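You operate a simulated robot arm through the tools that you are given. There is no shell and no other tool.

You are at the controls of a simulated robot arm. One attempt, no reset.

JOB
Lock the Gambrook and Lammerby slat blocks in the blue frame.
Fine: Gambrook underneath, Lammerby on top; cover shut, latch at FIXED.

Only the result counts: the job must be done as asked and must still hold three seconds after the hand-in. Knocking over, shifting, dropping, spilling or breaking anything else fails it. A push-on lid holds only when it is set on centred and level and pressed home; a screw cap is set on level and turned clockwise until tight.

ROBOT AND FRAMES
A 7-joint arm with a two-finger parallel gripper, fixed in place. Base frame: the origin is at the foot of the arm, x ahead of it, y to its left, z up; the work surface is at about z = 850. Units: mm, degrees, N and s.
Its first joint turns from -149.0 to 149.0 degrees. Payload 3.43 kg.
Tool frame: the origin (TCP) lies between the finger pads and is the grasp point; the fingertips stand 30 mm ahead of it; z points along the fingers, y is the line along which they close. Largest opening 94 mm; finger width 28, thickness 10; the body of the gripper, 50 by 96 mm, starts 55 mm behind the TCP.
Orientation is that of the tool frame in the base frame, as a unit quaternion [w, x, y, z]. With the fingers straight down and closing along the base's y, the tool's x points along the base's -x, its y along +y and its z along -z.

CONTROLS
- The arm moves only by the tool send_rows. Its argument "moves" is a list that holds one entry, the list of rows, each a list of 7 numbers: the shift along the base's x, y, z in cm, then the turn, a rotation vector about the base's x, y, z in degrees, then the finger opening in cm, from 0 to 9.4. In form: [[[x, y, z, rx, ry, rz, jaw], ...]]. A call has 1 to 20 rows; each row shifts and turns the commanded pose from where the row before left it. Rows are played at 5 a second. More than 50 mm and 8.6 degrees between two rows, or a gripper value outside its range, and nothing of the call is played. A pose out of reach is approached as far as the arm can. The call stops where the force on the tool passes 40 N (or 10 N more than at its start, if that is more) or the arm is blocked; 0.2 s more then pass. Each finger travels about 45 mm/s and halts on what it meets, pressing with about 31 N; the grip force reading is that of the motor and also rises with nothing between the fingers. The clock runs only during rows and for 0.2 s after the last one: add rows that do not move to give the fingers time. The reply holds the time, the measured pose of the TCP, the force on the tool along the base axes, the opening and the grip force, in the units named above and with some noise, with the torque about the TCP (base axes, N m) and any sound that the robot's microphone picked up.
- Cameras (640 x 400 px; columns grow to the right, rows downward): "scene" is fixed at [389.5, -663.2, 1454.3]; the picture's right is [0.36, -0.93, 0.00], its down [-0.67, -0.25, -0.70] and it looks along [0.65, 0.25, -0.71] (base axes); focal length 280 px, centre (320, 200). "wrist" rides on the gripper at [76, 14, -102] in the tool frame; the picture's right is [-0.18, 0.98, 0.00], its down [-0.75, -0.14, -0.64] and it looks along [-0.63, -0.12, 0.77] (tool axes); focal length 243 px, centre (320, 200). There is no depth. A picture from a camera that has moved, and an enlarged one, comes with that camera's place and axes in the base frame and with its lens. The place of the scene camera against the robot may be out by one fixed shift of up to 25 mm in any direction.
- snapshot(camera): a new picture of that camera. The clock stands still meanwhile.
- zoom(camera, box): a new picture of the part [left, top, right, bottom] of that camera's present view, enlarged. The clock stands still meanwhile.
- sign_off(): hands the job in; it is judged then, once.

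Places have to be worked out from the pictures, the camera data and where the tool is seen. Open the gripper and draw the arm clear of the work before you hand the job in, unless the task says otherwise.

The tools are called after "Emit:" as a command line: name --argument value ..., lists and objects as JSON in quotes. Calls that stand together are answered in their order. send_rows: Moves the arm, as the interface text tells. Its arguments: {"type":"object","properties":{"moves":{"type":"array"}},"required":["moves"]} The other tools are called the same way: snapshot (camera) takes a picture; zoom (camera, box) takes an enlarged picture of a part of a camera's view; sign_off () hands the job in.

At the start:

```text
clock: 0.0
eef_pos: [879.0, -451.2, 1188.3]
ee_rot: [0.0, 0.0, 1.0, -0.001]
ft_force: [0.1, -0.3, 0.4]
ft_torque: [0.02, -0.03, 0.03]
finger_gap: 94.1
grip_force: 0.0
```

scene: 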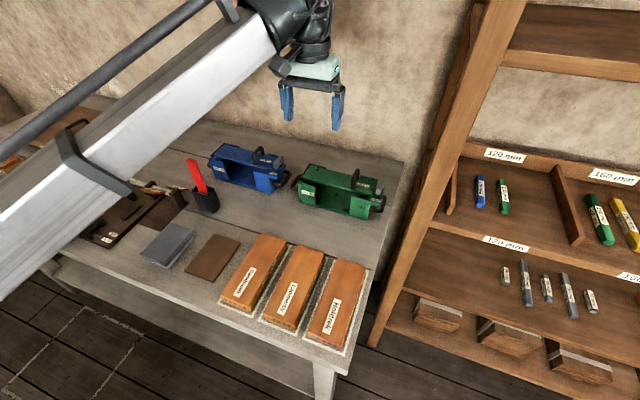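
wrist: 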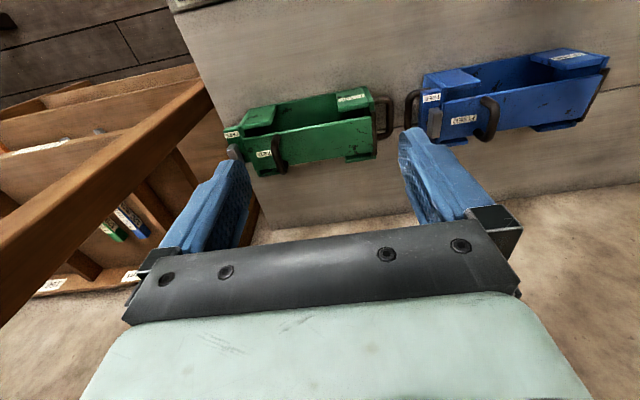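

The first pictures show a bench with blue and green frames, three orange slat blocks, and other items. I'll enlarge the parts to read labels and see the mechanisms.

Emit:
zoom --camera "scene" --box '[190, 130, 310, 205]'

Emit:
zoom --camera "scene" --box '[210, 225, 380, 355]'

Emit:
zoom --camera "scene" --box '[0, 100, 220, 260]'

Emit:
zoom --camera "wrist" --box '[390, 40, 630, 150]'

Emit:
zoom --camera "scene" --box '[280, 150, 400, 225]'

```text
5.33 times, centred on (250, 168) of scene
camera zoom: at [389.5, -663.2, 1454.3], right [0.36, -0.93, 0.0], down [-0.67, -0.25, -0.7], along [0.65, 0.25, -0.71], focal length 1493 px, centre (693, 373)
```

zoom: 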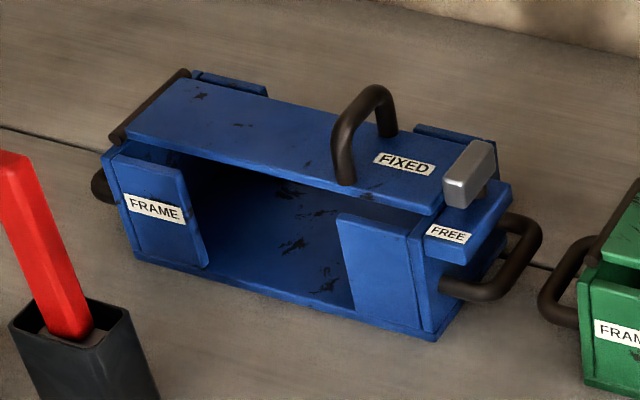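

```text
3.08 times, centred on (295, 290) of scene
camera zoom: at [389.5, -663.2, 1454.3], right [0.36, -0.93, 0.0], down [-0.67, -0.25, -0.7], along [0.65, 0.25, -0.71], focal length 861 px, centre (397, -77)
```

zoom: 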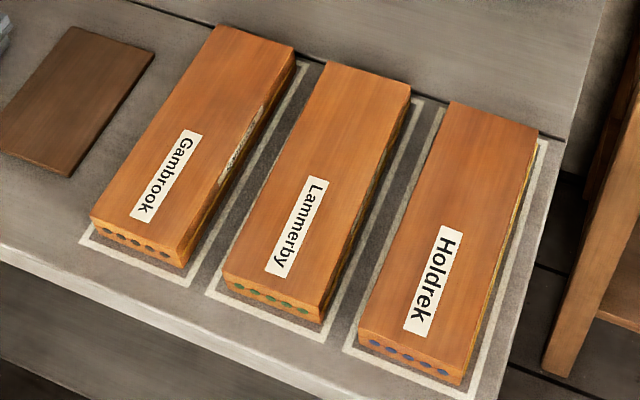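

```text
2.50 times, centred on (110, 180) of scene
camera zoom: at [389.5, -663.2, 1454.3], right [0.36, -0.93, 0.0], down [-0.67, -0.25, -0.7], along [0.65, 0.25, -0.71], focal length 700 px, centre (845, 250)
```

zoom: 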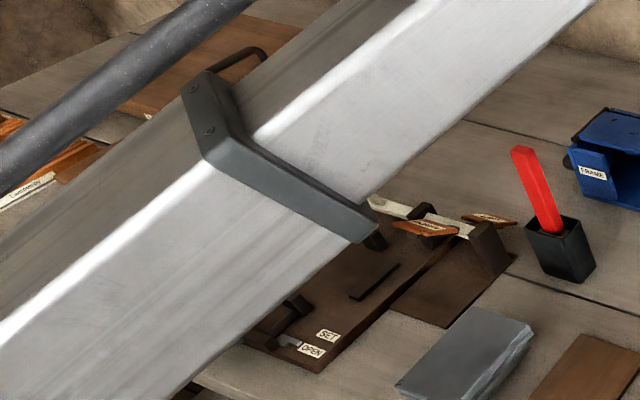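

```text
2.67 times, centred on (510, 95) of wrist
camera zoom: at [801.9, -435.4, 1290.3], right [0.18, 0.98, 0.0], down [0.75, -0.14, 0.64], along [0.63, -0.12, -0.77], focal length 647 px, centre (-187, 480)
```

zoom: 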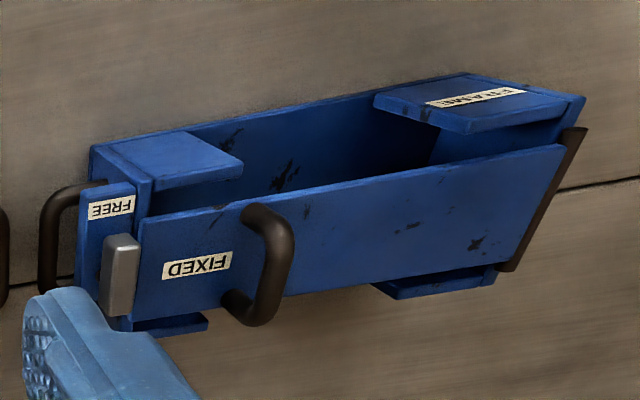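

```text
5.33 times, centred on (340, 188) of scene
camera zoom: at [389.5, -663.2, 1454.3], right [0.36, -0.93, 0.0], down [-0.67, -0.25, -0.7], along [0.65, 0.25, -0.71], focal length 1493 px, centre (213, 267)
```

zoom: 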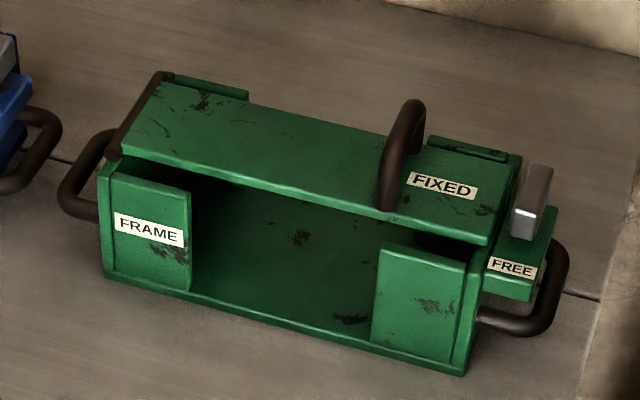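

I'll shift the arm slightly back and left at height, to view the blue frame with the wrist camera from closer.

Emit:
send_rows --moves '[[[-2, 3.8, -1, 0, 0, 0, 9.4], [-2, 3.8, -1, 0, 0, 0, 9.4], [-2, 3.8, -1, 0, 0, 0, 9.4], [-2, 3.8, -1, 0, 0, 0, 9.4], [-2, 2, -1, 0, 0, 0, 9.4], [0, 0, 0, 0, 0, 0, 9.4]]]'

Emit:
snapshot --camera "wrist"

Emit:
snapshot --camera "scene"

```text
clock: 1.4
eef_pos: [779.6, -277.4, 1138.3]
ee_rot: [0.0, 0.0, 1.0, -0.001]
ft_force: [0.3, 0.1, 0.4]
ft_torque: [0.01, -0.03, -0.02]
finger_gap: 93.9
grip_force: 0.1
```

```text
taken
camera wrist: at [701.9, -262.6, 1240.6], right [0.18, 0.98, 0.0], down [0.75, -0.14, 0.64], along [0.63, -0.12, -0.77], focal length 243 px, centre (320, 200)
```

wrist: 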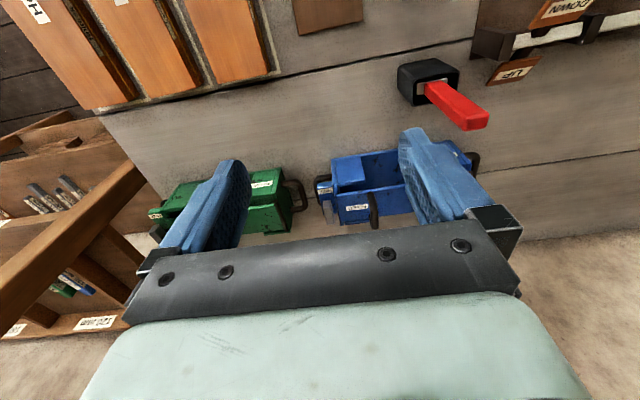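

```text
taken
```

scene: 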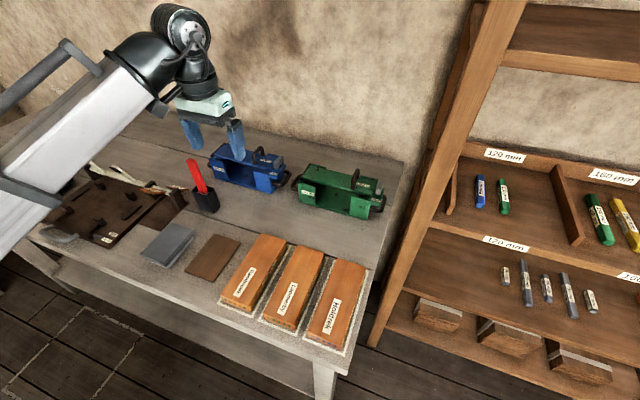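

I'll move forward and lower over the blue frame (staying well above it) for a close look between the fingers.

Emit:
send_rows --moves '[[[4, 2, 0, 0, 0, 0, 9.4], [4, 2, -1, 0, 0, 0, 9.4], [2, 1, -4, 0, 0, 0, 9.4], [0, 0, 0, 0, 0, 0, 9.4]]]'

Emit:
snapshot --camera "wrist"

Emit:
zoom --camera "wrist" --box '[220, 70, 420, 195]'

Emit:
zoom --camera "scene" --box '[0, 140, 200, 265]'

```text
clock: 2.4
eef_pos: [878.3, -228.1, 1086.5]
ee_rot: [0.0, 0.0, 1.0, 0.0]
ft_force: [0.0, 0.4, 1.1]
ft_torque: [0.0, 0.0, 0.02]
finger_gap: 94.1
grip_force: 0.0
```

```text
taken
camera wrist: at [801.6, -212.9, 1188.9], right [0.18, 0.98, 0.0], down [0.75, -0.14, 0.64], along [0.63, -0.12, -0.77], focal length 243 px, centre (320, 200)
```

wrist: 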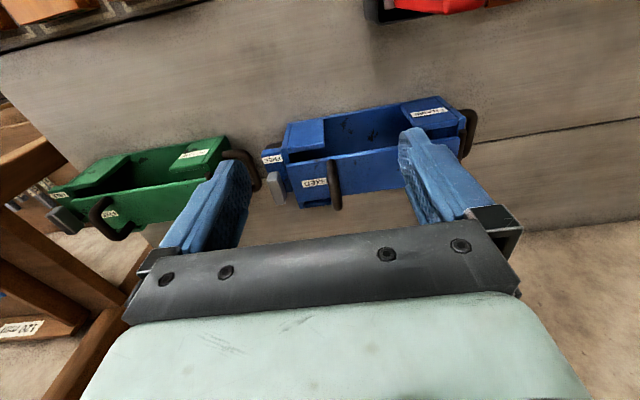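

```text
3.20 times, centred on (320, 132) of wrist
camera zoom: at [801.6, -212.9, 1188.9], right [0.18, 0.98, 0.0], down [0.75, -0.14, 0.64], along [0.63, -0.12, -0.77], focal length 776 px, centre (320, 416)
```

zoom: 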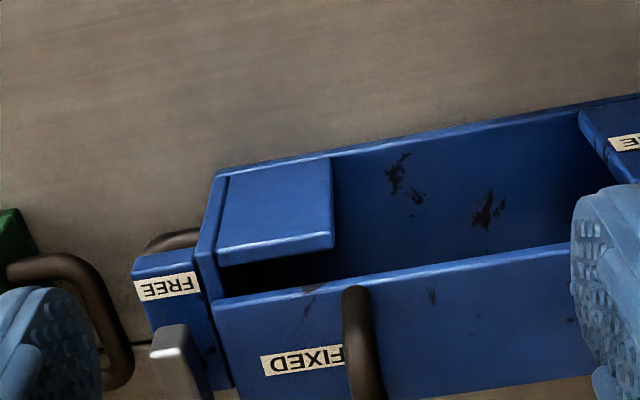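

```text
3.20 times, centred on (100, 202) of scene
camera zoom: at [389.5, -663.2, 1454.3], right [0.36, -0.93, 0.0], down [-0.67, -0.25, -0.7], along [0.65, 0.25, -0.71], focal length 896 px, centre (1024, 192)
```

zoom: 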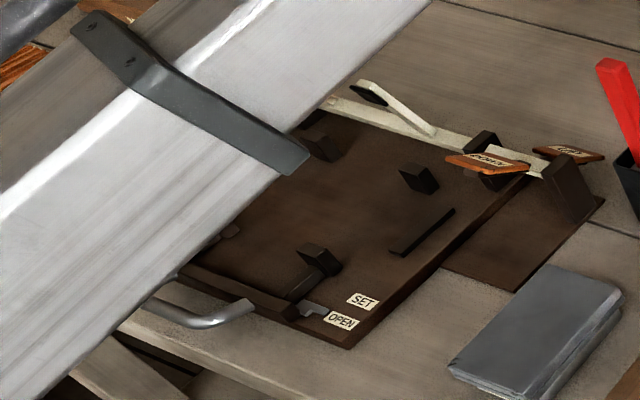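

The cover lies on top with the hinge at the left end and a latch knob on the right. I'll check what else is at the far left of the scene before continuing.

Emit:
snapshot --camera "scene"

Emit:
zoom --camera "scene" --box '[0, 70, 120, 180]'

Emit:
zoom --camera "scene" --box '[195, 130, 305, 205]'

```text
taken
```

scene: 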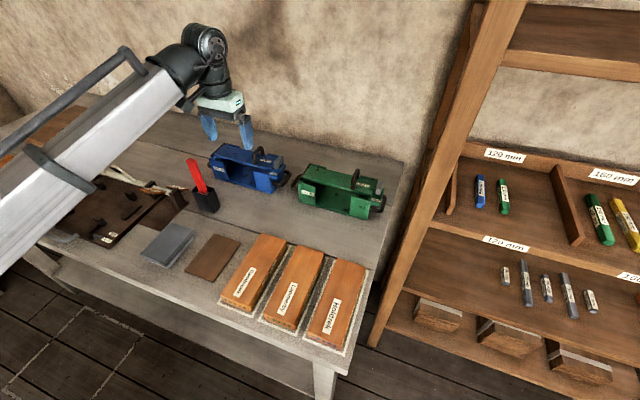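

```text
3.64 times, centred on (60, 125) of scene
camera zoom: at [389.5, -663.2, 1454.3], right [0.36, -0.93, 0.0], down [-0.67, -0.25, -0.7], along [0.65, 0.25, -0.71], focal length 1018 px, centre (1266, 473)
```

zoom: 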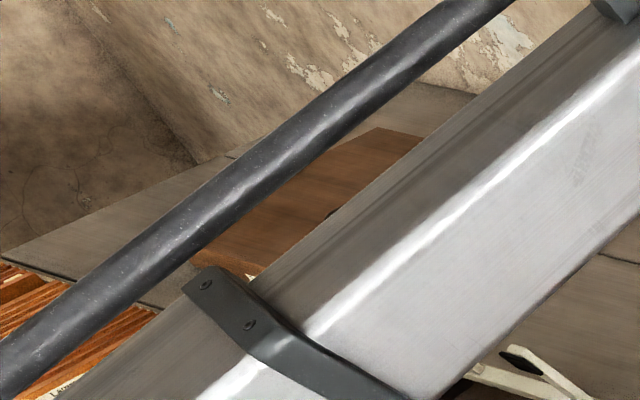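

```text
5.33 times, centred on (250, 168) of scene
camera zoom: at [389.5, -663.2, 1454.3], right [0.36, -0.93, 0.0], down [-0.67, -0.25, -0.7], along [0.65, 0.25, -0.71], focal length 1493 px, centre (693, 373)
```

zoom: 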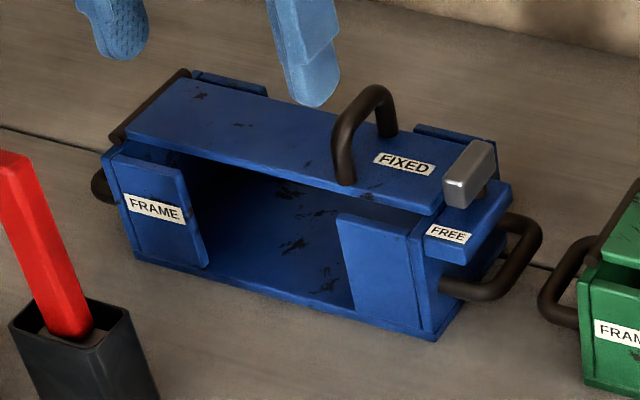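

Triangulating label FIXED from both cameras gives the cover top at about z≈918 and the cover centre around x≈985, near the reach limit. I'll test the reach at height, above the frame.

Emit:
send_rows --moves '[[[3, 0, -0.5, 0, 0, 0, 9.4], [3, 0, -0.5, 0, 0, 0, 9.4], [3, 0, -0.5, 0, 0, 0, 9.4], [2, 0, -0.5, 0, 0, 0, 9.4], [0, 0, 0, 0, 0, 0, 9.4], [0, 0, 0, 0, 0, 0, 9.4]]]'

Emit:
snapshot --camera "wrist"

Emit:
zoom --camera "scene" --box '[195, 100, 305, 205]'

```text
clock: 3.8
eef_pos: [988.4, -228.2, 1068.1]
ee_rot: [0.001, 0.0, 1.0, 0.001]
ft_force: [-0.8, 0.5, -0.1]
ft_torque: [-0.03, 0.01, -0.02]
finger_gap: 94.2
grip_force: 0.1
```

```text
taken
camera wrist: at [911.1, -213.2, 1169.7], right [0.18, 0.98, 0.0], down [0.75, -0.14, 0.64], along [0.63, -0.12, -0.77], focal length 243 px, centre (320, 200)
```

wrist: 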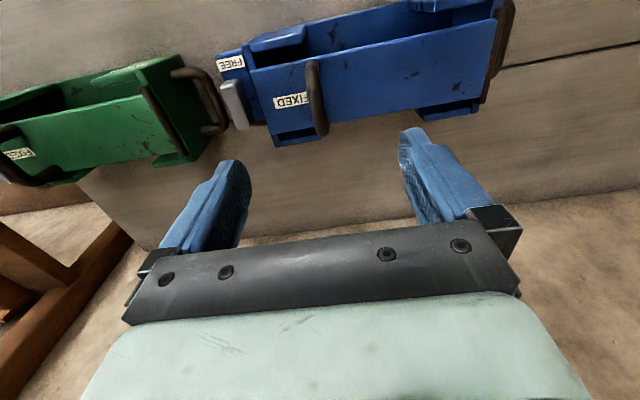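

```text
3.81 times, centred on (250, 152) of scene
camera zoom: at [389.5, -663.2, 1454.3], right [0.36, -0.93, 0.0], down [-0.67, -0.25, -0.7], along [0.65, 0.25, -0.71], focal length 1066 px, centre (587, 381)
```

zoom: 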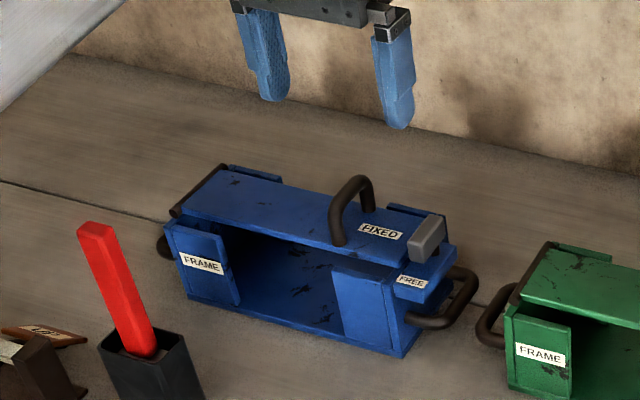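

Reach is fine here (x=988). I'll enlarge this wrist view to measure the frame's cover, handle, and latch.

Emit:
zoom --camera "wrist" --box '[200, 0, 360, 100]'

Emit:
zoom --camera "wrist" --box '[200, 50, 360, 150]'

Emit:
zoom --camera "wrist" --box '[360, 0, 540, 120]'

```text
4.00 times, centred on (280, 50) of wrist
camera zoom: at [911.1, -213.2, 1169.7], right [0.18, 0.98, 0.0], down [0.75, -0.14, 0.64], along [0.63, -0.12, -0.77], focal length 970 px, centre (480, 800)
```

zoom: 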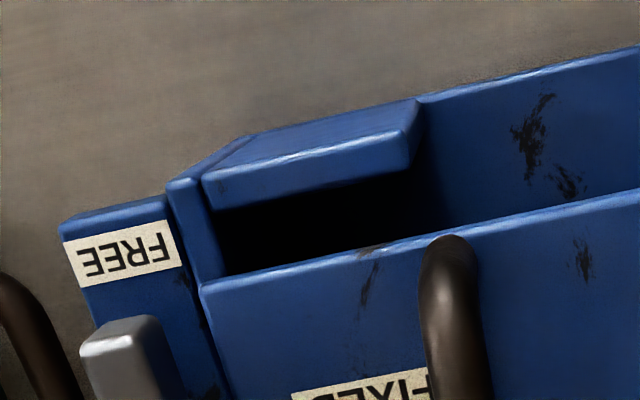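

```text
4.00 times, centred on (280, 100) of wrist
camera zoom: at [911.1, -213.2, 1169.7], right [0.18, 0.98, 0.0], down [0.75, -0.14, 0.64], along [0.63, -0.12, -0.77], focal length 970 px, centre (480, 600)
```

zoom: 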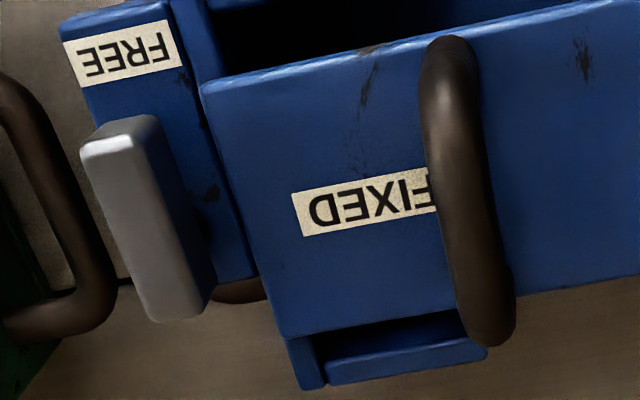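

```text
3.33 times, centred on (450, 60) of wrist
camera zoom: at [911.1, -213.2, 1169.7], right [0.18, 0.98, 0.0], down [0.75, -0.14, 0.64], along [0.63, -0.12, -0.77], focal length 809 px, centre (-113, 667)
```

zoom: 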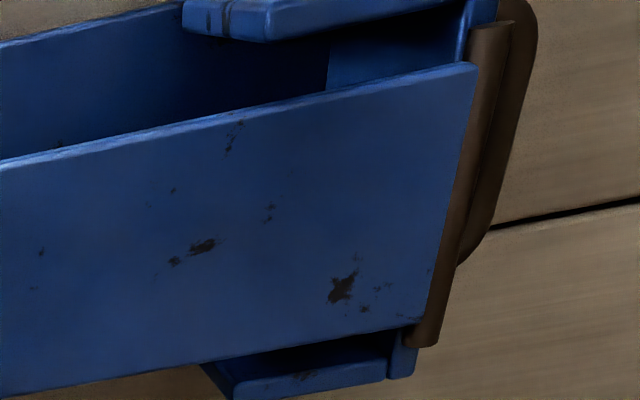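

The cover spans about x 949–1008, y −283 to −80, with the latch bar at about (971, −299). I'll zoom in on the latch of both frames to see its pivot.

Emit:
zoom --camera "scene" --box '[260, 145, 300, 190]'

Emit:
zoom --camera "scene" --box '[355, 165, 395, 215]'

Emit:
zoom --camera "wrist" --box '[205, 45, 275, 135]'

```text
8.89 times, centred on (280, 168) of scene
camera zoom: at [389.5, -663.2, 1454.3], right [0.36, -0.93, 0.0], down [-0.67, -0.25, -0.7], along [0.65, 0.25, -0.71], focal length 2488 px, centre (676, 489)
```

zoom: 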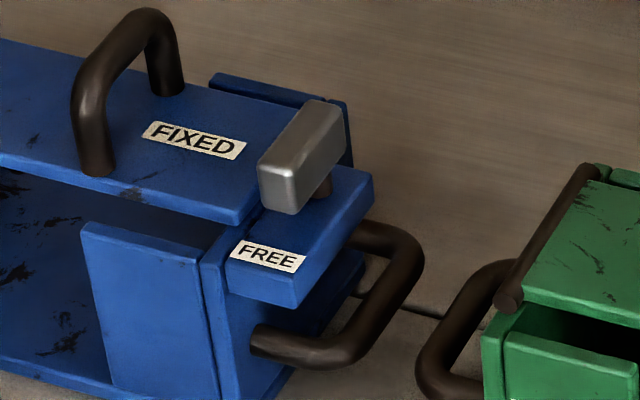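

```text
8.00 times, centred on (375, 190) of scene
camera zoom: at [389.5, -663.2, 1454.3], right [0.36, -0.93, 0.0], down [-0.67, -0.25, -0.7], along [0.65, 0.25, -0.71], focal length 2239 px, centre (-120, 280)
```

zoom: 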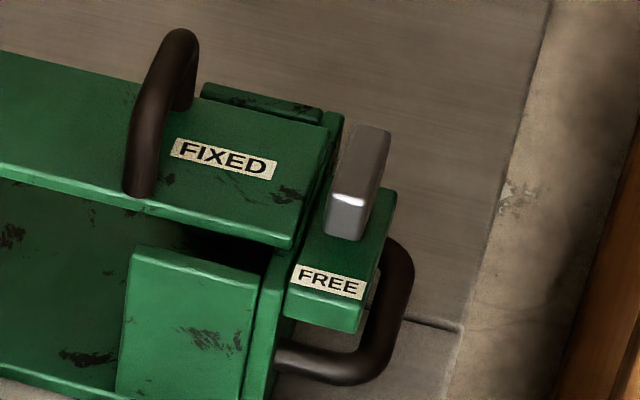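

```text
4.44 times, centred on (240, 90) of wrist
camera zoom: at [911.1, -213.2, 1169.7], right [0.18, 0.98, 0.0], down [0.75, -0.14, 0.64], along [0.63, -0.12, -0.77], focal length 1078 px, centre (676, 689)
```

zoom: 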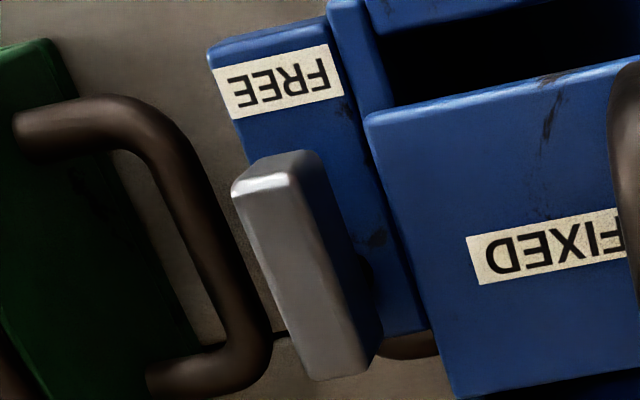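

The latch is a bar on a vertical spindle pointing at FREE, and the arch handle's top bar is at about (977, −232, 970). I'll narrow the fingers and come down above the handle for checking.

Emit:
send_rows --moves '[[[-1.1, -0.4, -1, 0, 0, 0, 6], [0, 0, -3, 0, 0, 0, 4], [0, 0, -2, 0, 0, 0, 4], [0, 0, 0, 0, 0, 0, 4], [0, 0, 0, 0, 0, 0, 4]]]'

Emit:
snapshot --camera "wrist"

Emit:
zoom --camera "scene" --box '[195, 100, 305, 205]'

```text
clock: 5.0
eef_pos: [978.3, -230.5, 1008.6]
ee_rot: [0.0, 0.0, 1.0, 0.0]
ft_force: [-0.8, -0.1, 0.0]
ft_torque: [-0.02, 0.03, 0.0]
finger_gap: 40.0
grip_force: 0.0
```

```text
taken
camera wrist: at [901.0, -216.8, 1110.3], right [0.18, 0.98, 0.0], down [0.75, -0.14, 0.64], along [0.63, -0.12, -0.77], focal length 243 px, centre (320, 200)
```

wrist: 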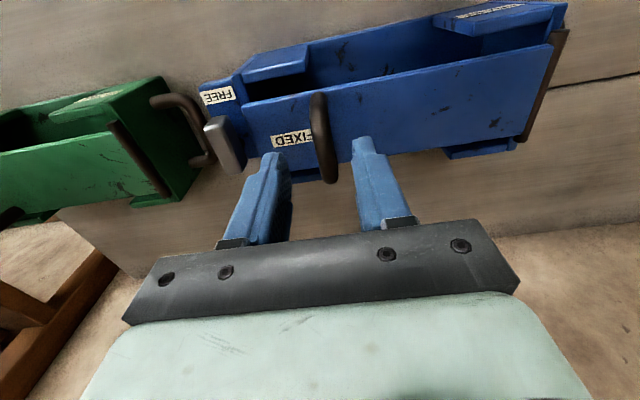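

```text
3.81 times, centred on (250, 152) of scene
camera zoom: at [389.5, -663.2, 1454.3], right [0.36, -0.93, 0.0], down [-0.67, -0.25, -0.7], along [0.65, 0.25, -0.71], focal length 1066 px, centre (587, 381)
```

zoom: 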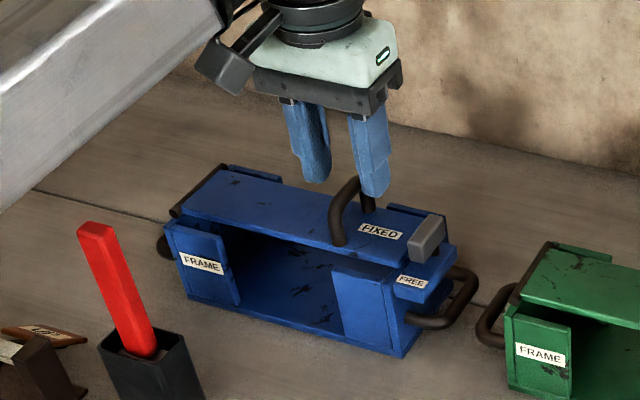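

The handle lies midway between the fingers (y ≈ −229). I'll descend so the pads straddle the top bar, then close.

Emit:
send_rows --moves '[[[-0.1, 0.1, -2, 0, 0, 0, 4], [0, 0, -1.5, 0, 0, 0, 4], [0, 0, 0, 0, 0, 0, 4]]]'

Emit:
snapshot --camera "wrist"

Emit:
zoom --camera "scene" --box '[220, 120, 300, 190]'

```text
clock: 5.8
eef_pos: [978.8, -230.1, 973.6]
ee_rot: [-0.001, 0.0, 1.0, -0.001]
ft_force: [0.6, -0.8, 0.3]
ft_torque: [-0.01, 0.03, 0.01]
finger_gap: 40.0
grip_force: 0.0
```

```text
taken
camera wrist: at [900.2, -215.8, 1075.1], right [0.18, 0.98, 0.0], down [0.75, -0.14, 0.64], along [0.63, -0.12, -0.77], focal length 243 px, centre (320, 200)
```

wrist: 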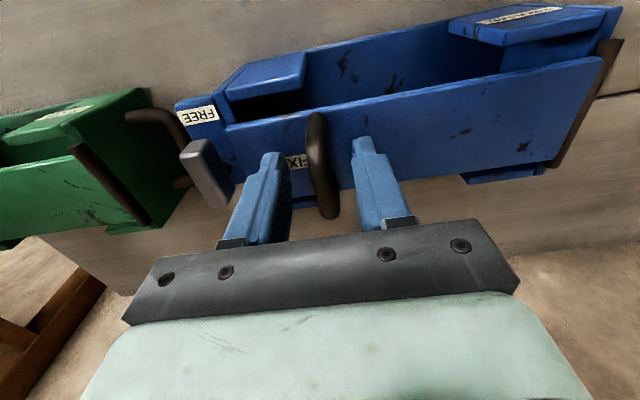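

```text
5.71 times, centred on (260, 155) of scene
camera zoom: at [389.5, -663.2, 1454.3], right [0.36, -0.93, 0.0], down [-0.67, -0.25, -0.7], along [0.65, 0.25, -0.71], focal length 1599 px, centre (663, 457)
```

zoom: 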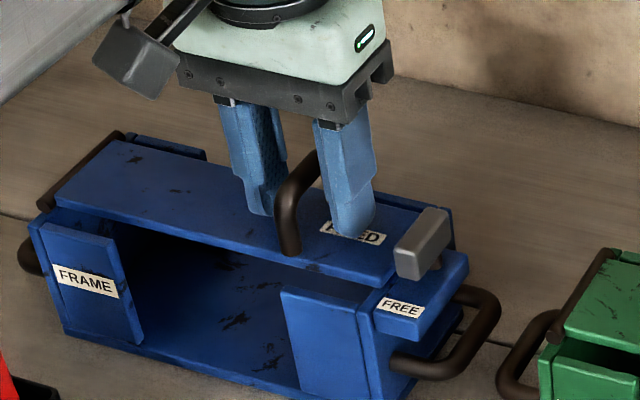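

The fingers straddle the handle; I'll close on it.

Emit:
send_rows --moves '[[[0, 0, 0, 0, 0, 0, 0], [0, 0, 0, 0, 0, 0, 0], [0, 0, 0, 0, 0, 0, 0], [0, 0, 0, 0, 0, 0, 0], [0, 0, 0, 0, 0, 0, 0]]]'

Emit:
snapshot --camera "wrist"

Emit:
zoom --camera "scene" --box '[220, 120, 300, 190]'

```text
clock: 7.0
eef_pos: [976.7, -229.9, 973.1]
ee_rot: [0.001, 0.0, 1.0, 0.001]
ft_force: [-0.3, 8.4, -0.8]
ft_torque: [0.03, 0.04, 0.02]
finger_gap: 15.8
grip_force: 30.4
```

```text
taken
camera wrist: at [900.3, -215.5, 1075.3], right [0.18, 0.98, 0.0], down [0.75, -0.14, 0.64], along [0.63, -0.12, -0.77], focal length 243 px, centre (320, 200)
```

wrist: 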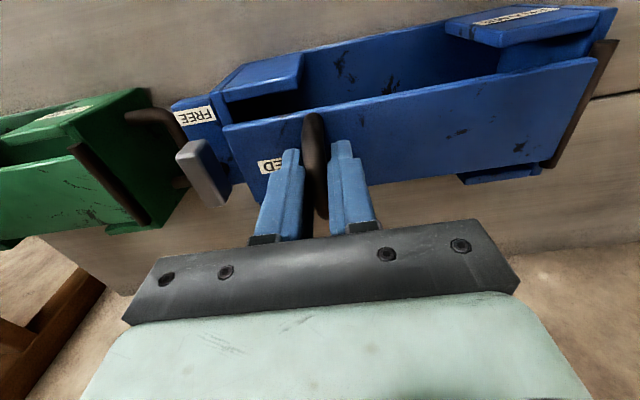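

```text
5.71 times, centred on (260, 155) of scene
camera zoom: at [389.5, -663.2, 1454.3], right [0.36, -0.93, 0.0], down [-0.67, -0.25, -0.7], along [0.65, 0.25, -0.71], focal length 1599 px, centre (663, 457)
```

zoom: 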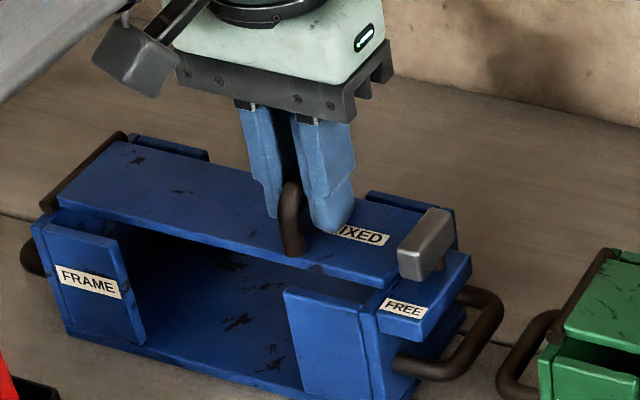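

Gripped the handle (gap 15.8 mm). I'll start lifting the cover along an arc around the hinge (y≈−77, z≈928), 16° first, tilting the tool with it.

Emit:
send_rows --moves '[[[0, 0.35, 1.06, -4, 0, 0, 0], [0, 0.42, 1.03, -4, 0, 0, 0], [0, 0.5, 1.0, -4, 0, 0, 0], [0, 0.56, 0.96, -4, 0, 0, 0], [0, 0, 0, 0, 0, 0, 0]]]'

Emit:
zoom --camera "scene" --box '[190, 80, 310, 205]'

```text
clock: 8.2
eef_pos: [977.5, -213.1, 1014.4]
ee_rot: [0.001, 0.002, 0.99, -0.14]
ft_force: [4.3, -2.6, 1.1]
ft_torque: [0.05, 0.1, 0.02]
finger_gap: 15.4
grip_force: 30.6
```

```text
3.20 times, centred on (250, 142) of scene
camera zoom: at [389.5, -663.2, 1454.3], right [0.36, -0.93, 0.0], down [-0.67, -0.25, -0.7], along [0.65, 0.25, -0.71], focal length 896 px, centre (544, 384)
```

zoom: 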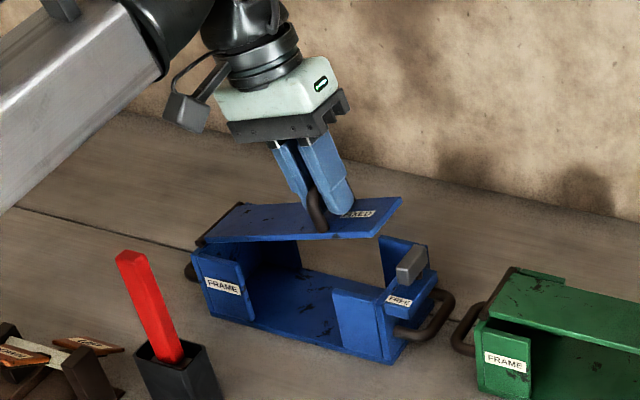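

The cover lifts smoothly with low forces. I continue the arc to 48°.

Emit:
send_rows --moves '[[[0, 0.63, 0.92, -4, 0, 0, 0], [0, 0.69, 0.87, -4, 0, 0, 0], [0, 0.75, 0.82, -4, 0, 0, 0], [0, 0.81, 0.77, -4, 0, 0, 0], [0, 0.86, 0.71, -4, 0, 0, 0], [0, 0.91, 0.65, -4, 0, 0, 0], [0, 0.95, 0.58, -4, 0, 0, 0], [0, 0.99, 0.51, -4, 0, 0, 0], [0, 0, 0, 0, 0, 0, 0]]]'

Emit:
zoom --camera "scene" --box '[170, 60, 310, 205]'

```text
clock: 10.2
eef_pos: [977.1, -148.1, 1073.9]
ee_rot: [0.001, 0.001, 0.912, -0.409]
ft_force: [8.8, -13.7, 28.3]
ft_torque: [0.04, 0.05, 0.29]
finger_gap: 15.6
grip_force: 30.9
```

```text
2.76 times, centred on (240, 132) of scene
camera zoom: at [389.5, -663.2, 1454.3], right [0.36, -0.93, 0.0], down [-0.67, -0.25, -0.7], along [0.65, 0.25, -0.71], focal length 772 px, centre (541, 386)
```

zoom: 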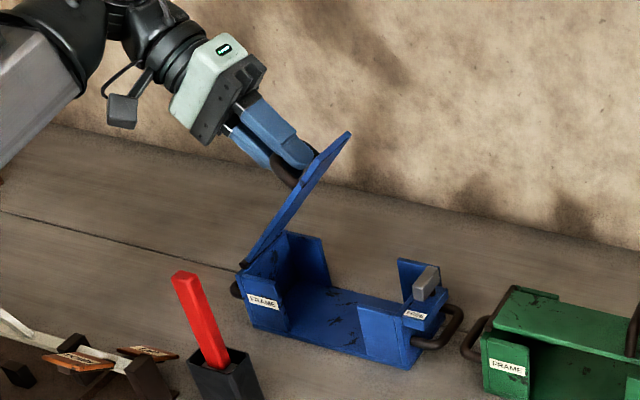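

Radial force has built up (~31 N, pushing the tool outward from the hinge), so my arc radius is slightly too small. I'll back outward by 3 mm and recheck.

Emit:
send_rows --moves '[[[0, -0.13, 0.27, 0, 0, 0, 0], [0, 0, 0, 0, 0, 0, 0]]]'

```text
clock: 10.8
eef_pos: [974.2, -148.1, 1073.8]
ee_rot: [0.0, 0.0, 0.914, -0.406]
ft_force: [4.7, -5.3, 7.8]
ft_torque: [-0.1, -0.1, 0.14]
finger_gap: 15.4
grip_force: 30.6
```

Force relaxed; the hinge is at about (y −74, z 932). I continue the arc with the corrected radius to 72°.

Emit:
send_rows --moves '[[[0, 0.98, 0.54, -4, 0, 0, 0], [0, 1.05, 0.41, -4, 0, 0, 0], [0, 1.07, 0.33, -4, 0, 0, 0], [0, 1.1, 0.26, -4, 0, 0, 0], [0, 1.1, 0.18, -4, 0, 0, 0], [0, 1.12, 0.1, -4, 0, 0, 0], [0, 0, 0, 0, 0, 0, 0]]]'

Emit:
zoom --camera "scene" --box '[150, 40, 310, 205]'

```text
clock: 12.4
eef_pos: [976.4, -84.1, 1093.2]
ee_rot: [0.0, 0.001, 0.809, -0.588]
ft_force: [-2.3, 0.3, 0.3]
ft_torque: [0.03, 0.12, -0.39]
finger_gap: 15.1
grip_force: 30.5
```

```text
2.42 times, centred on (230, 122) of scene
camera zoom: at [389.5, -663.2, 1454.3], right [0.36, -0.93, 0.0], down [-0.67, -0.25, -0.7], along [0.65, 0.25, -0.71], focal length 678 px, centre (538, 388)
```

zoom: 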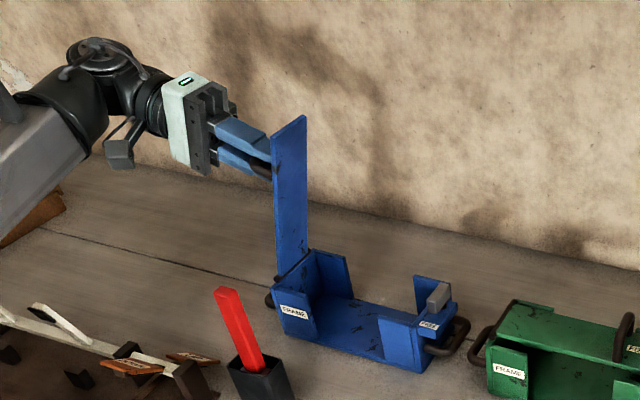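

Cover at 72° with near-zero force. I continue carefully past vertical.

Emit:
send_rows --moves '[[[0, 1.13, 0.03, -4, 0, 0, 0], [0, 1.12, -0.05, -4, 0, 0, 0], [0, 1.11, -0.14, -4, 0, 0, 0], [0, 1.11, -0.2, -4, 0, 0, 0], [0, 1.09, -0.29, -4, 0, 0, 0], [0, 1.06, -0.36, -4, 0, 0, 0], [0, 0, 0, 0, 0, 0, 0]]]'

Emit:
zoom --camera "scene" --box '[150, 40, 310, 205]'

```text
clock: 14.0
eef_pos: [978.4, -17.9, 1083.1]
ee_rot: [0.0, 0.0, -0.669, 0.743]
ft_force: [-0.6, -3.8, -9.5]
ft_torque: [0.03, -0.07, 0.06]
finger_gap: 15.0
grip_force: 31.1
```

```text
2.42 times, centred on (230, 122) of scene
camera zoom: at [389.5, -663.2, 1454.3], right [0.36, -0.93, 0.0], down [-0.67, -0.25, -0.7], along [0.65, 0.25, -0.71], focal length 678 px, centre (538, 388)
```

zoom: 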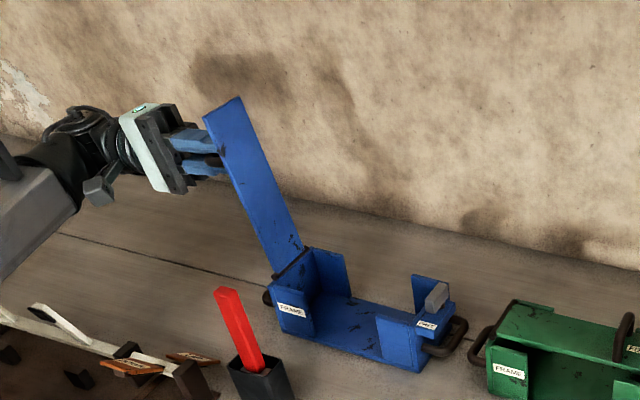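

Past vertical at 96°. I'll move on in small steps to find the stop.

Emit:
send_rows --moves '[[[0, 0.52, -0.2, -2, 0, 0, 0], [0, 0.52, -0.23, -2, 0, 0, 0], [0, 0.5, -0.25, -2, 0, 0, 0], [0, 0.5, -0.26, -2, 0, 0, 0], [0, 0, 0, 0, 0, 0, 0]]]'

Emit:
zoom --camera "scene" --box '[150, 40, 310, 205]'

```text
clock: 15.2
eef_pos: [976.7, 2.2, 1073.1]
ee_rot: [0.001, 0.0, -0.616, 0.788]
ft_force: [-0.2, -2.2, -8.1]
ft_torque: [0.24, 0.05, -0.05]
finger_gap: 11.6
grip_force: 31.3
```

```text
2.42 times, centred on (230, 122) of scene
camera zoom: at [389.5, -663.2, 1454.3], right [0.36, -0.93, 0.0], down [-0.67, -0.25, -0.7], along [0.65, 0.25, -0.71], focal length 678 px, centre (538, 388)
```

zoom: 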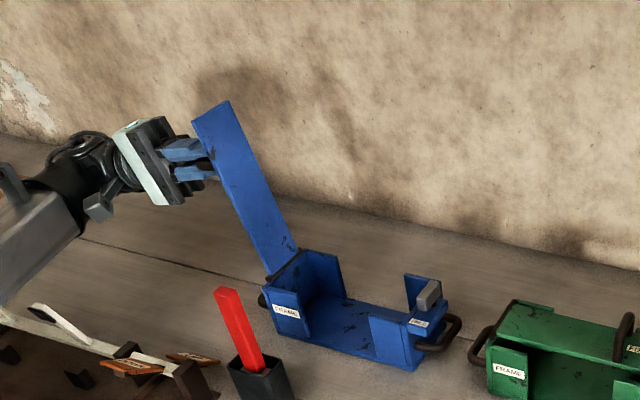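

It seems the stop is near 100°: the frame shifted slightly and the grip slipped. I'll back off 4° and look.

Emit:
send_rows --moves '[[[0, -0.5, 0.26, 2, 0, 0, 0], [0, -0.5, 0.25, 2, 0, 0, 0], [0, 0, 0, 0, 0, 0, 0]]]'

Emit:
zoom --camera "scene" --box '[150, 40, 310, 205]'

Emit:
zoom --camera "scene" --box '[200, 130, 300, 205]'

Emit:
snapshot --camera "wrist"

```text
clock: 16.0
eef_pos: [977.6, -8.1, 1078.7]
ee_rot: [0.0, 0.0, -0.642, 0.766]
ft_force: [0.1, -2.3, -9.2]
ft_torque: [0.17, 0.03, -0.21]
finger_gap: 11.7
grip_force: 30.8
```

```text
2.42 times, centred on (230, 122) of scene
camera zoom: at [389.5, -663.2, 1454.3], right [0.36, -0.93, 0.0], down [-0.67, -0.25, -0.7], along [0.65, 0.25, -0.71], focal length 678 px, centre (538, 388)
```

zoom: 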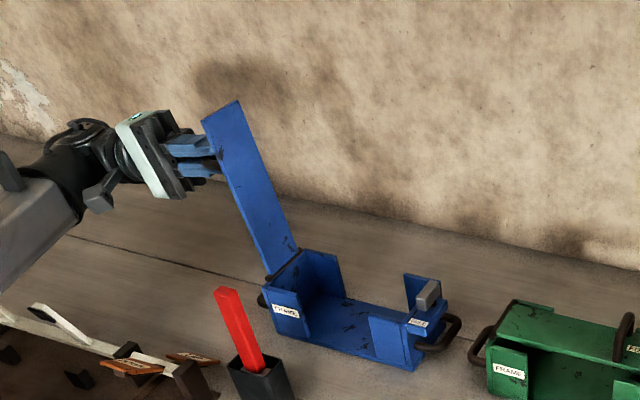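

```text
5.33 times, centred on (250, 168) of scene
camera zoom: at [389.5, -663.2, 1454.3], right [0.36, -0.93, 0.0], down [-0.67, -0.25, -0.7], along [0.65, 0.25, -0.71], focal length 1493 px, centre (693, 373)
```

zoom: 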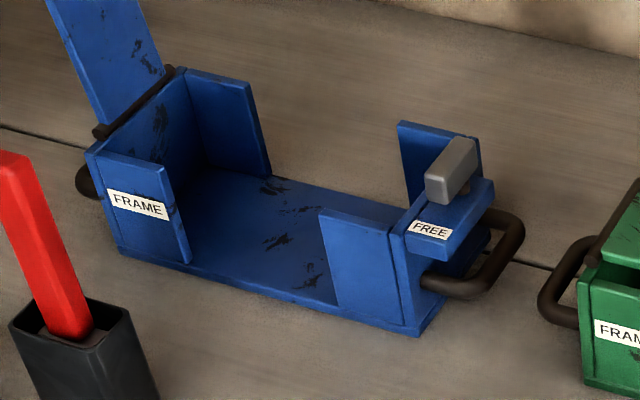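

```text
taken
camera wrist: at [900.2, 91.2, 1046.1], right [0.18, -0.17, -0.97], down [0.75, 0.66, 0.03], along [0.63, -0.73, 0.25], focal length 243 px, centre (320, 200)
```

wrist: 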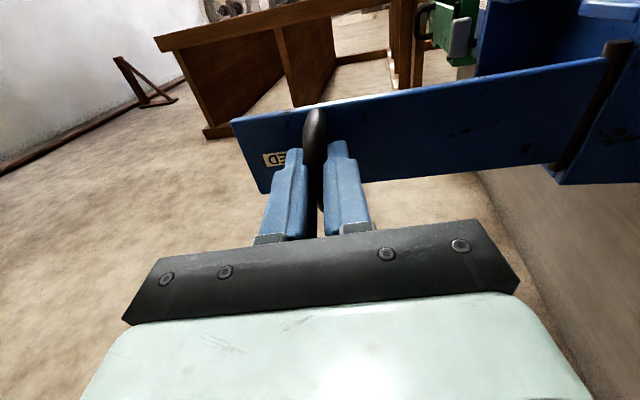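

The frame slid about 8 mm to +y at the stop; the cover is open past vertical. I'll release the handle and retreat along the tool axis slowly.

Emit:
send_rows --moves '[[[0, 0, 0, 0, 0, 0, 2.5], [0, 0, 0, 0, 0, 0, 3.5], [0, 0, 0, 0, 0, 0, 3.5], [0, 0, 0, 0, 0, 0, 3.5]]]'

Emit:
zoom --camera "scene" --box '[150, 40, 310, 205]'

Emit:
snapshot --camera "wrist"

```text
clock: 17.0
eef_pos: [977.2, -7.3, 1078.6]
ee_rot: [0.0, 0.0, -0.643, 0.766]
ft_force: [-0.3, 0.3, -0.6]
ft_torque: [-0.01, 0.01, -0.05]
finger_gap: 35.2
grip_force: 0.1
```

```text
2.42 times, centred on (230, 122) of scene
camera zoom: at [389.5, -663.2, 1454.3], right [0.36, -0.93, 0.0], down [-0.67, -0.25, -0.7], along [0.65, 0.25, -0.71], focal length 678 px, centre (538, 388)
```

zoom: 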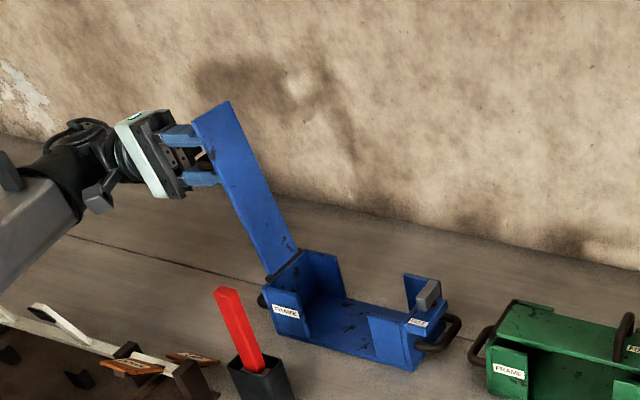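

```text
taken
camera wrist: at [900.0, 91.3, 1046.5], right [0.18, -0.17, -0.97], down [0.75, 0.66, 0.03], along [0.63, -0.73, 0.25], focal length 243 px, centre (320, 200)
```

wrist: 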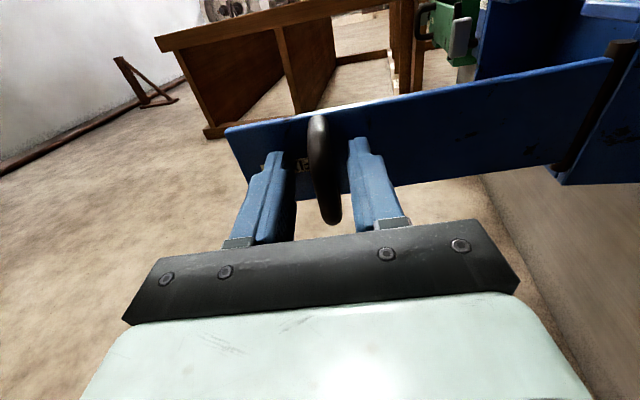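

The cover rests by itself at its stop with no force on the tool. I retreat along the tool axis, then back toward the base while turning the tool to point down.

Emit:
send_rows --moves '[[[0, 1.97, -0.35, 0, 0, 0, 3.5], [0, 2.95, -0.52, 0, 0, 0, 3.5], [0, 2.95, -0.52, 0, 0, 0, 3.5], [-1, 0, 1, 8, 0, 0, 3.5], [-2, 0, 1.5, 8, 0, 0, 3.5], [-3, 0, 1.5, 8, 0, 0, 3.5], [-3, 0, 1.5, 8, 0, 0, 5], [-3, 0, 1.5, 8, 0, 0, 7], [-3, -1, 1.5, 8, 0, 0, 9.4], [-3, -2, 1.5, 8, 0, 0, 9.4], [-3, -3, 1, 8, 0, 0, 9.4], [-2, -3.5, 1, 8, 0, 0, 9.4], [-2, -4, 0, 8, 0, 0, 9.4], [-1, -4, 0, 8, 0, 0, 9.4], [0, -4, 0, 8, 0, 0, 9.4], [0, -4, 0, 4, 0, 0, 9.4], [0, 0, 0, 0, 0, 0, 9.4]]]'

Emit:
snapshot --camera "scene"

Emit:
snapshot --camera "wrist"

```text
clock: 18.7
eef_pos: [883.1, 70.8, 1123.4]
ee_rot: [0.003, -0.009, 0.835, -0.55]
ft_force: [7.5, -18.4, 1.3]
ft_torque: [0.68, 0.27, 0.5]
finger_gap: 70.0
grip_force: 0.0
stopped in row 8: the force on the tool passed its limit at 87 N (the readings are from after the stop); the commanded pose is now the measured one
```

```text
taken
```

scene: 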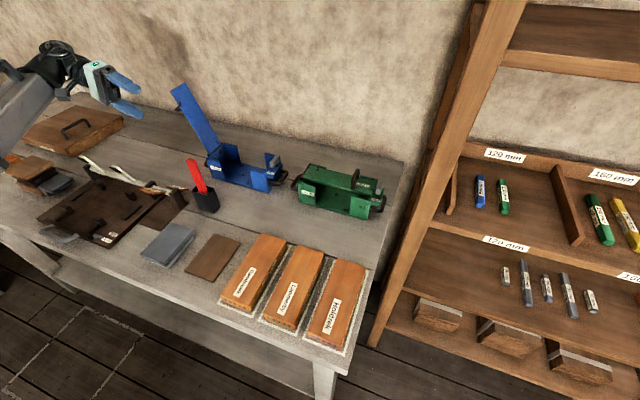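

```text
taken
camera wrist: at [804.7, 169.2, 1151.1], right [0.17, 0.39, -0.9], down [0.75, 0.55, 0.38], along [0.64, -0.74, -0.2], focal length 243 px, centre (320, 200)
```

wrist: 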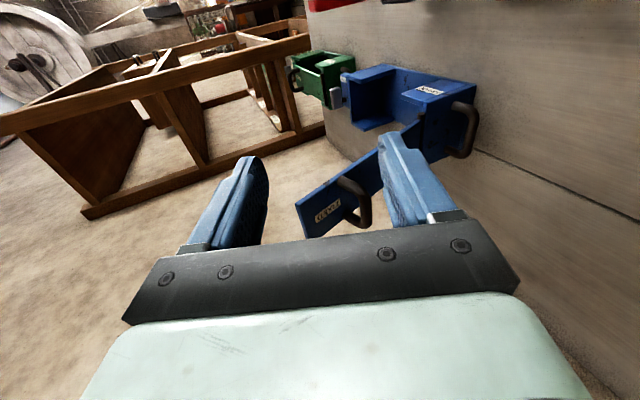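

The call stopped on a force spike, though nothing is visibly touching the gripper. I'll hold still to see whether it's a lasting contact or a dynamic jolt.

Emit:
send_rows --moves '[[[0, 0, 0, 0, 0, 0, 7], [0, 0, 0, 0, 0, 0, 7]]]'

Emit:
zoom --camera "scene" --box '[0, 20, 200, 145]'

Emit:
zoom --camera "scene" --box '[0, 140, 240, 260]'

```text
clock: 19.3
eef_pos: [883.9, 70.7, 1123.0]
ee_rot: [0.002, -0.008, 0.835, -0.549]
ft_force: [10.8, -29.8, -0.3]
ft_torque: [0.93, 0.34, 1.11]
finger_gap: 70.0
grip_force: 0.1
```

```text
3.20 times, centred on (100, 82) of scene
camera zoom: at [389.5, -663.2, 1454.3], right [0.36, -0.93, 0.0], down [-0.67, -0.25, -0.7], along [0.65, 0.25, -0.71], focal length 896 px, centre (1024, 576)
```

zoom: 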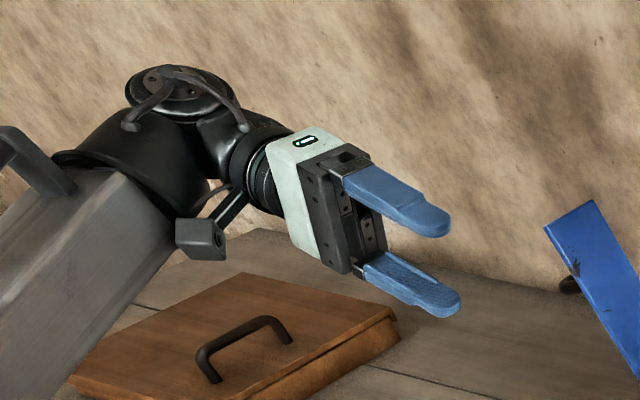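

```text
2.67 times, centred on (120, 200) of scene
camera zoom: at [389.5, -663.2, 1454.3], right [0.36, -0.93, 0.0], down [-0.67, -0.25, -0.7], along [0.65, 0.25, -0.71], focal length 746 px, centre (853, 200)
```

zoom: 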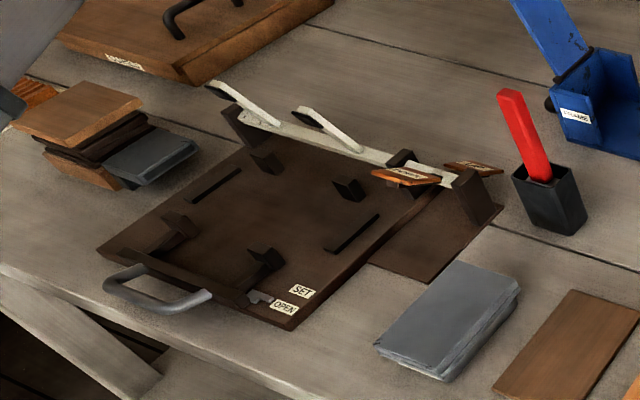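

A steady ~32 N push suggests the wrist camera bracket is rubbing the forearm in this folded pose. I'll move forward/away from the forearm and up, before rotating further.

Emit:
send_rows --moves '[[[1.5, -0.5, 0, 0, 0, 0, 7], [1.5, -0.5, 0.5, 0, 0, 0, 7], [1.0, 0, 1, 0, 0, 0, 7], [0, 0, 0, 0, 0, 0, 7]]]'

```text
clock: 20.3
eef_pos: [922.8, 59.5, 1139.4]
ee_rot: [0.003, -0.007, 0.835, -0.55]
ft_force: [0.1, -1.0, 0.1]
ft_torque: [-0.01, 0.02, -0.01]
finger_gap: 70.0
grip_force: 0.2
```

Contact cleared. Now I rotate the tool down here while rising, keeping x below the cover's front edge.

Emit:
send_rows --moves '[[[-0.2, 0, 1.5, 8, 0, 0, 7], [-0.2, 0, 1.5, 8, 0, 0, 7], [-0.2, 0, 1.5, 8, 0, 0, 7], [-0.2, 0, 1.5, 8, 0, 0, 7], [-0.5, 0, 1, 8, 0, 0, 7], [-0.5, 0, 1, 8, 0, 0, 7], [-0.5, 0, 0, 8, 0, 0, 7], [-0.5, 0, 0, 8, 0, 0, 7], [0, 0, 0, 2.7, 0, 0, 7], [0, 0, 0, 0, 0, 0, 7]]]'

Emit:
snapshot --camera "scene"

```text
clock: 20.7
eef_pos: [923.5, 58.9, 1150.0]
ee_rot: [0.004, -0.015, 0.856, -0.517]
ft_force: [5.7, -15.4, 1.5]
ft_torque: [0.91, 0.42, 0.55]
finger_gap: 70.0
grip_force: 0.0
stopped in row 1: the force on the tool passed its limit at 79 N (the readings are from after the stop); the commanded pose is now the measured one
```

```text
taken
```

scene: 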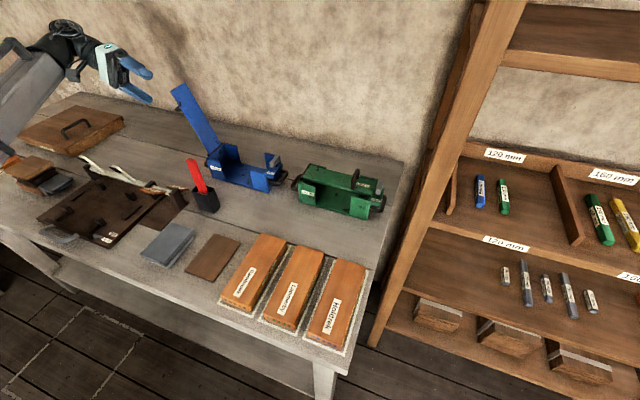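

Rotating down at this azimuth brings the camera bracket against the forearm again. By analogy with the opening path (fine at smaller azimuth), yawing the tool about +z should free it; I'll undo a bit and yaw +16°.

Emit:
send_rows --moves '[[[0.3, -0.3, 0, -3, 0, 4, 7], [0, 0, 0, 0, 0, 6, 7], [0, 0, 0, 0, 0, 6, 7], [0, 0, 0, 0, 0, 0, 7]]]'

Emit:
zoom --camera "scene" --box '[0, 0, 200, 145]'

```text
clock: 21.7
eef_pos: [927.3, 57.7, 1148.9]
ee_rot: [0.077, -0.132, 0.832, -0.533]
ft_force: [0.0, -0.3, -0.6]
ft_torque: [-0.02, -0.01, 0.02]
finger_gap: 70.1
grip_force: 0.1
```

```text
2.76 times, centred on (100, 72) of scene
camera zoom: at [389.5, -663.2, 1454.3], right [0.36, -0.93, 0.0], down [-0.67, -0.25, -0.7], along [0.65, 0.25, -0.71], focal length 772 px, centre (927, 552)
```

zoom: 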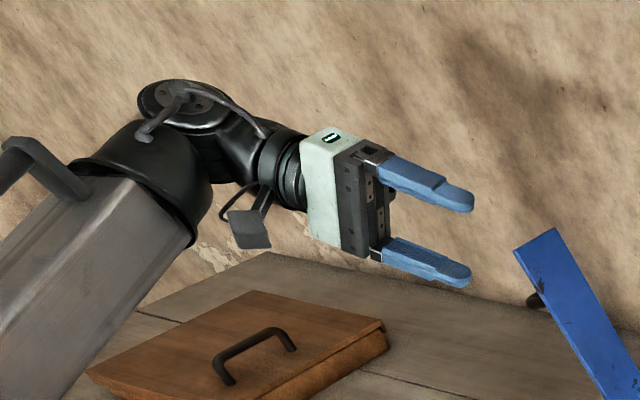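

Free of contact. I rotate the tool down about its own tilted axis in steps while rising a little.

Emit:
send_rows --moves '[[[-0.2, 0, 0.5, 7.7, 2.2, 0, 7], [-0.2, 0, 0.5, 7.7, 2.2, 0, 7], [-0.2, 0, 0.5, 7.7, 2.2, 0, 7], [-0.2, 0, 0.5, 7.7, 2.2, 0, 7], [-0.2, 0, 0.5, 7.7, 2.2, 0, 7], [-0.2, 0, 0.5, 7.7, 2.2, 0, 7], [0, 0, 0, 7.7, 2.2, 0, 7], [0, 0, 0, 7.7, 2.2, 0, 7], [0, 0, 0, 0, 0, 0, 7]]]'

Emit:
snapshot --camera "scene"

```text
clock: 23.7
eef_pos: [914.3, 56.0, 1178.7]
ee_rot: [0.012, -0.149, 0.989, -0.007]
ft_force: [0.3, 0.3, 1.3]
ft_torque: [0.01, -0.02, 0.01]
finger_gap: 69.9
grip_force: 0.0
```

```text
taken
```

scene: 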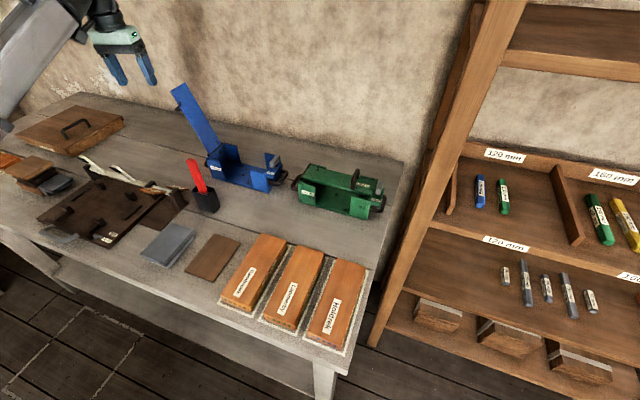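

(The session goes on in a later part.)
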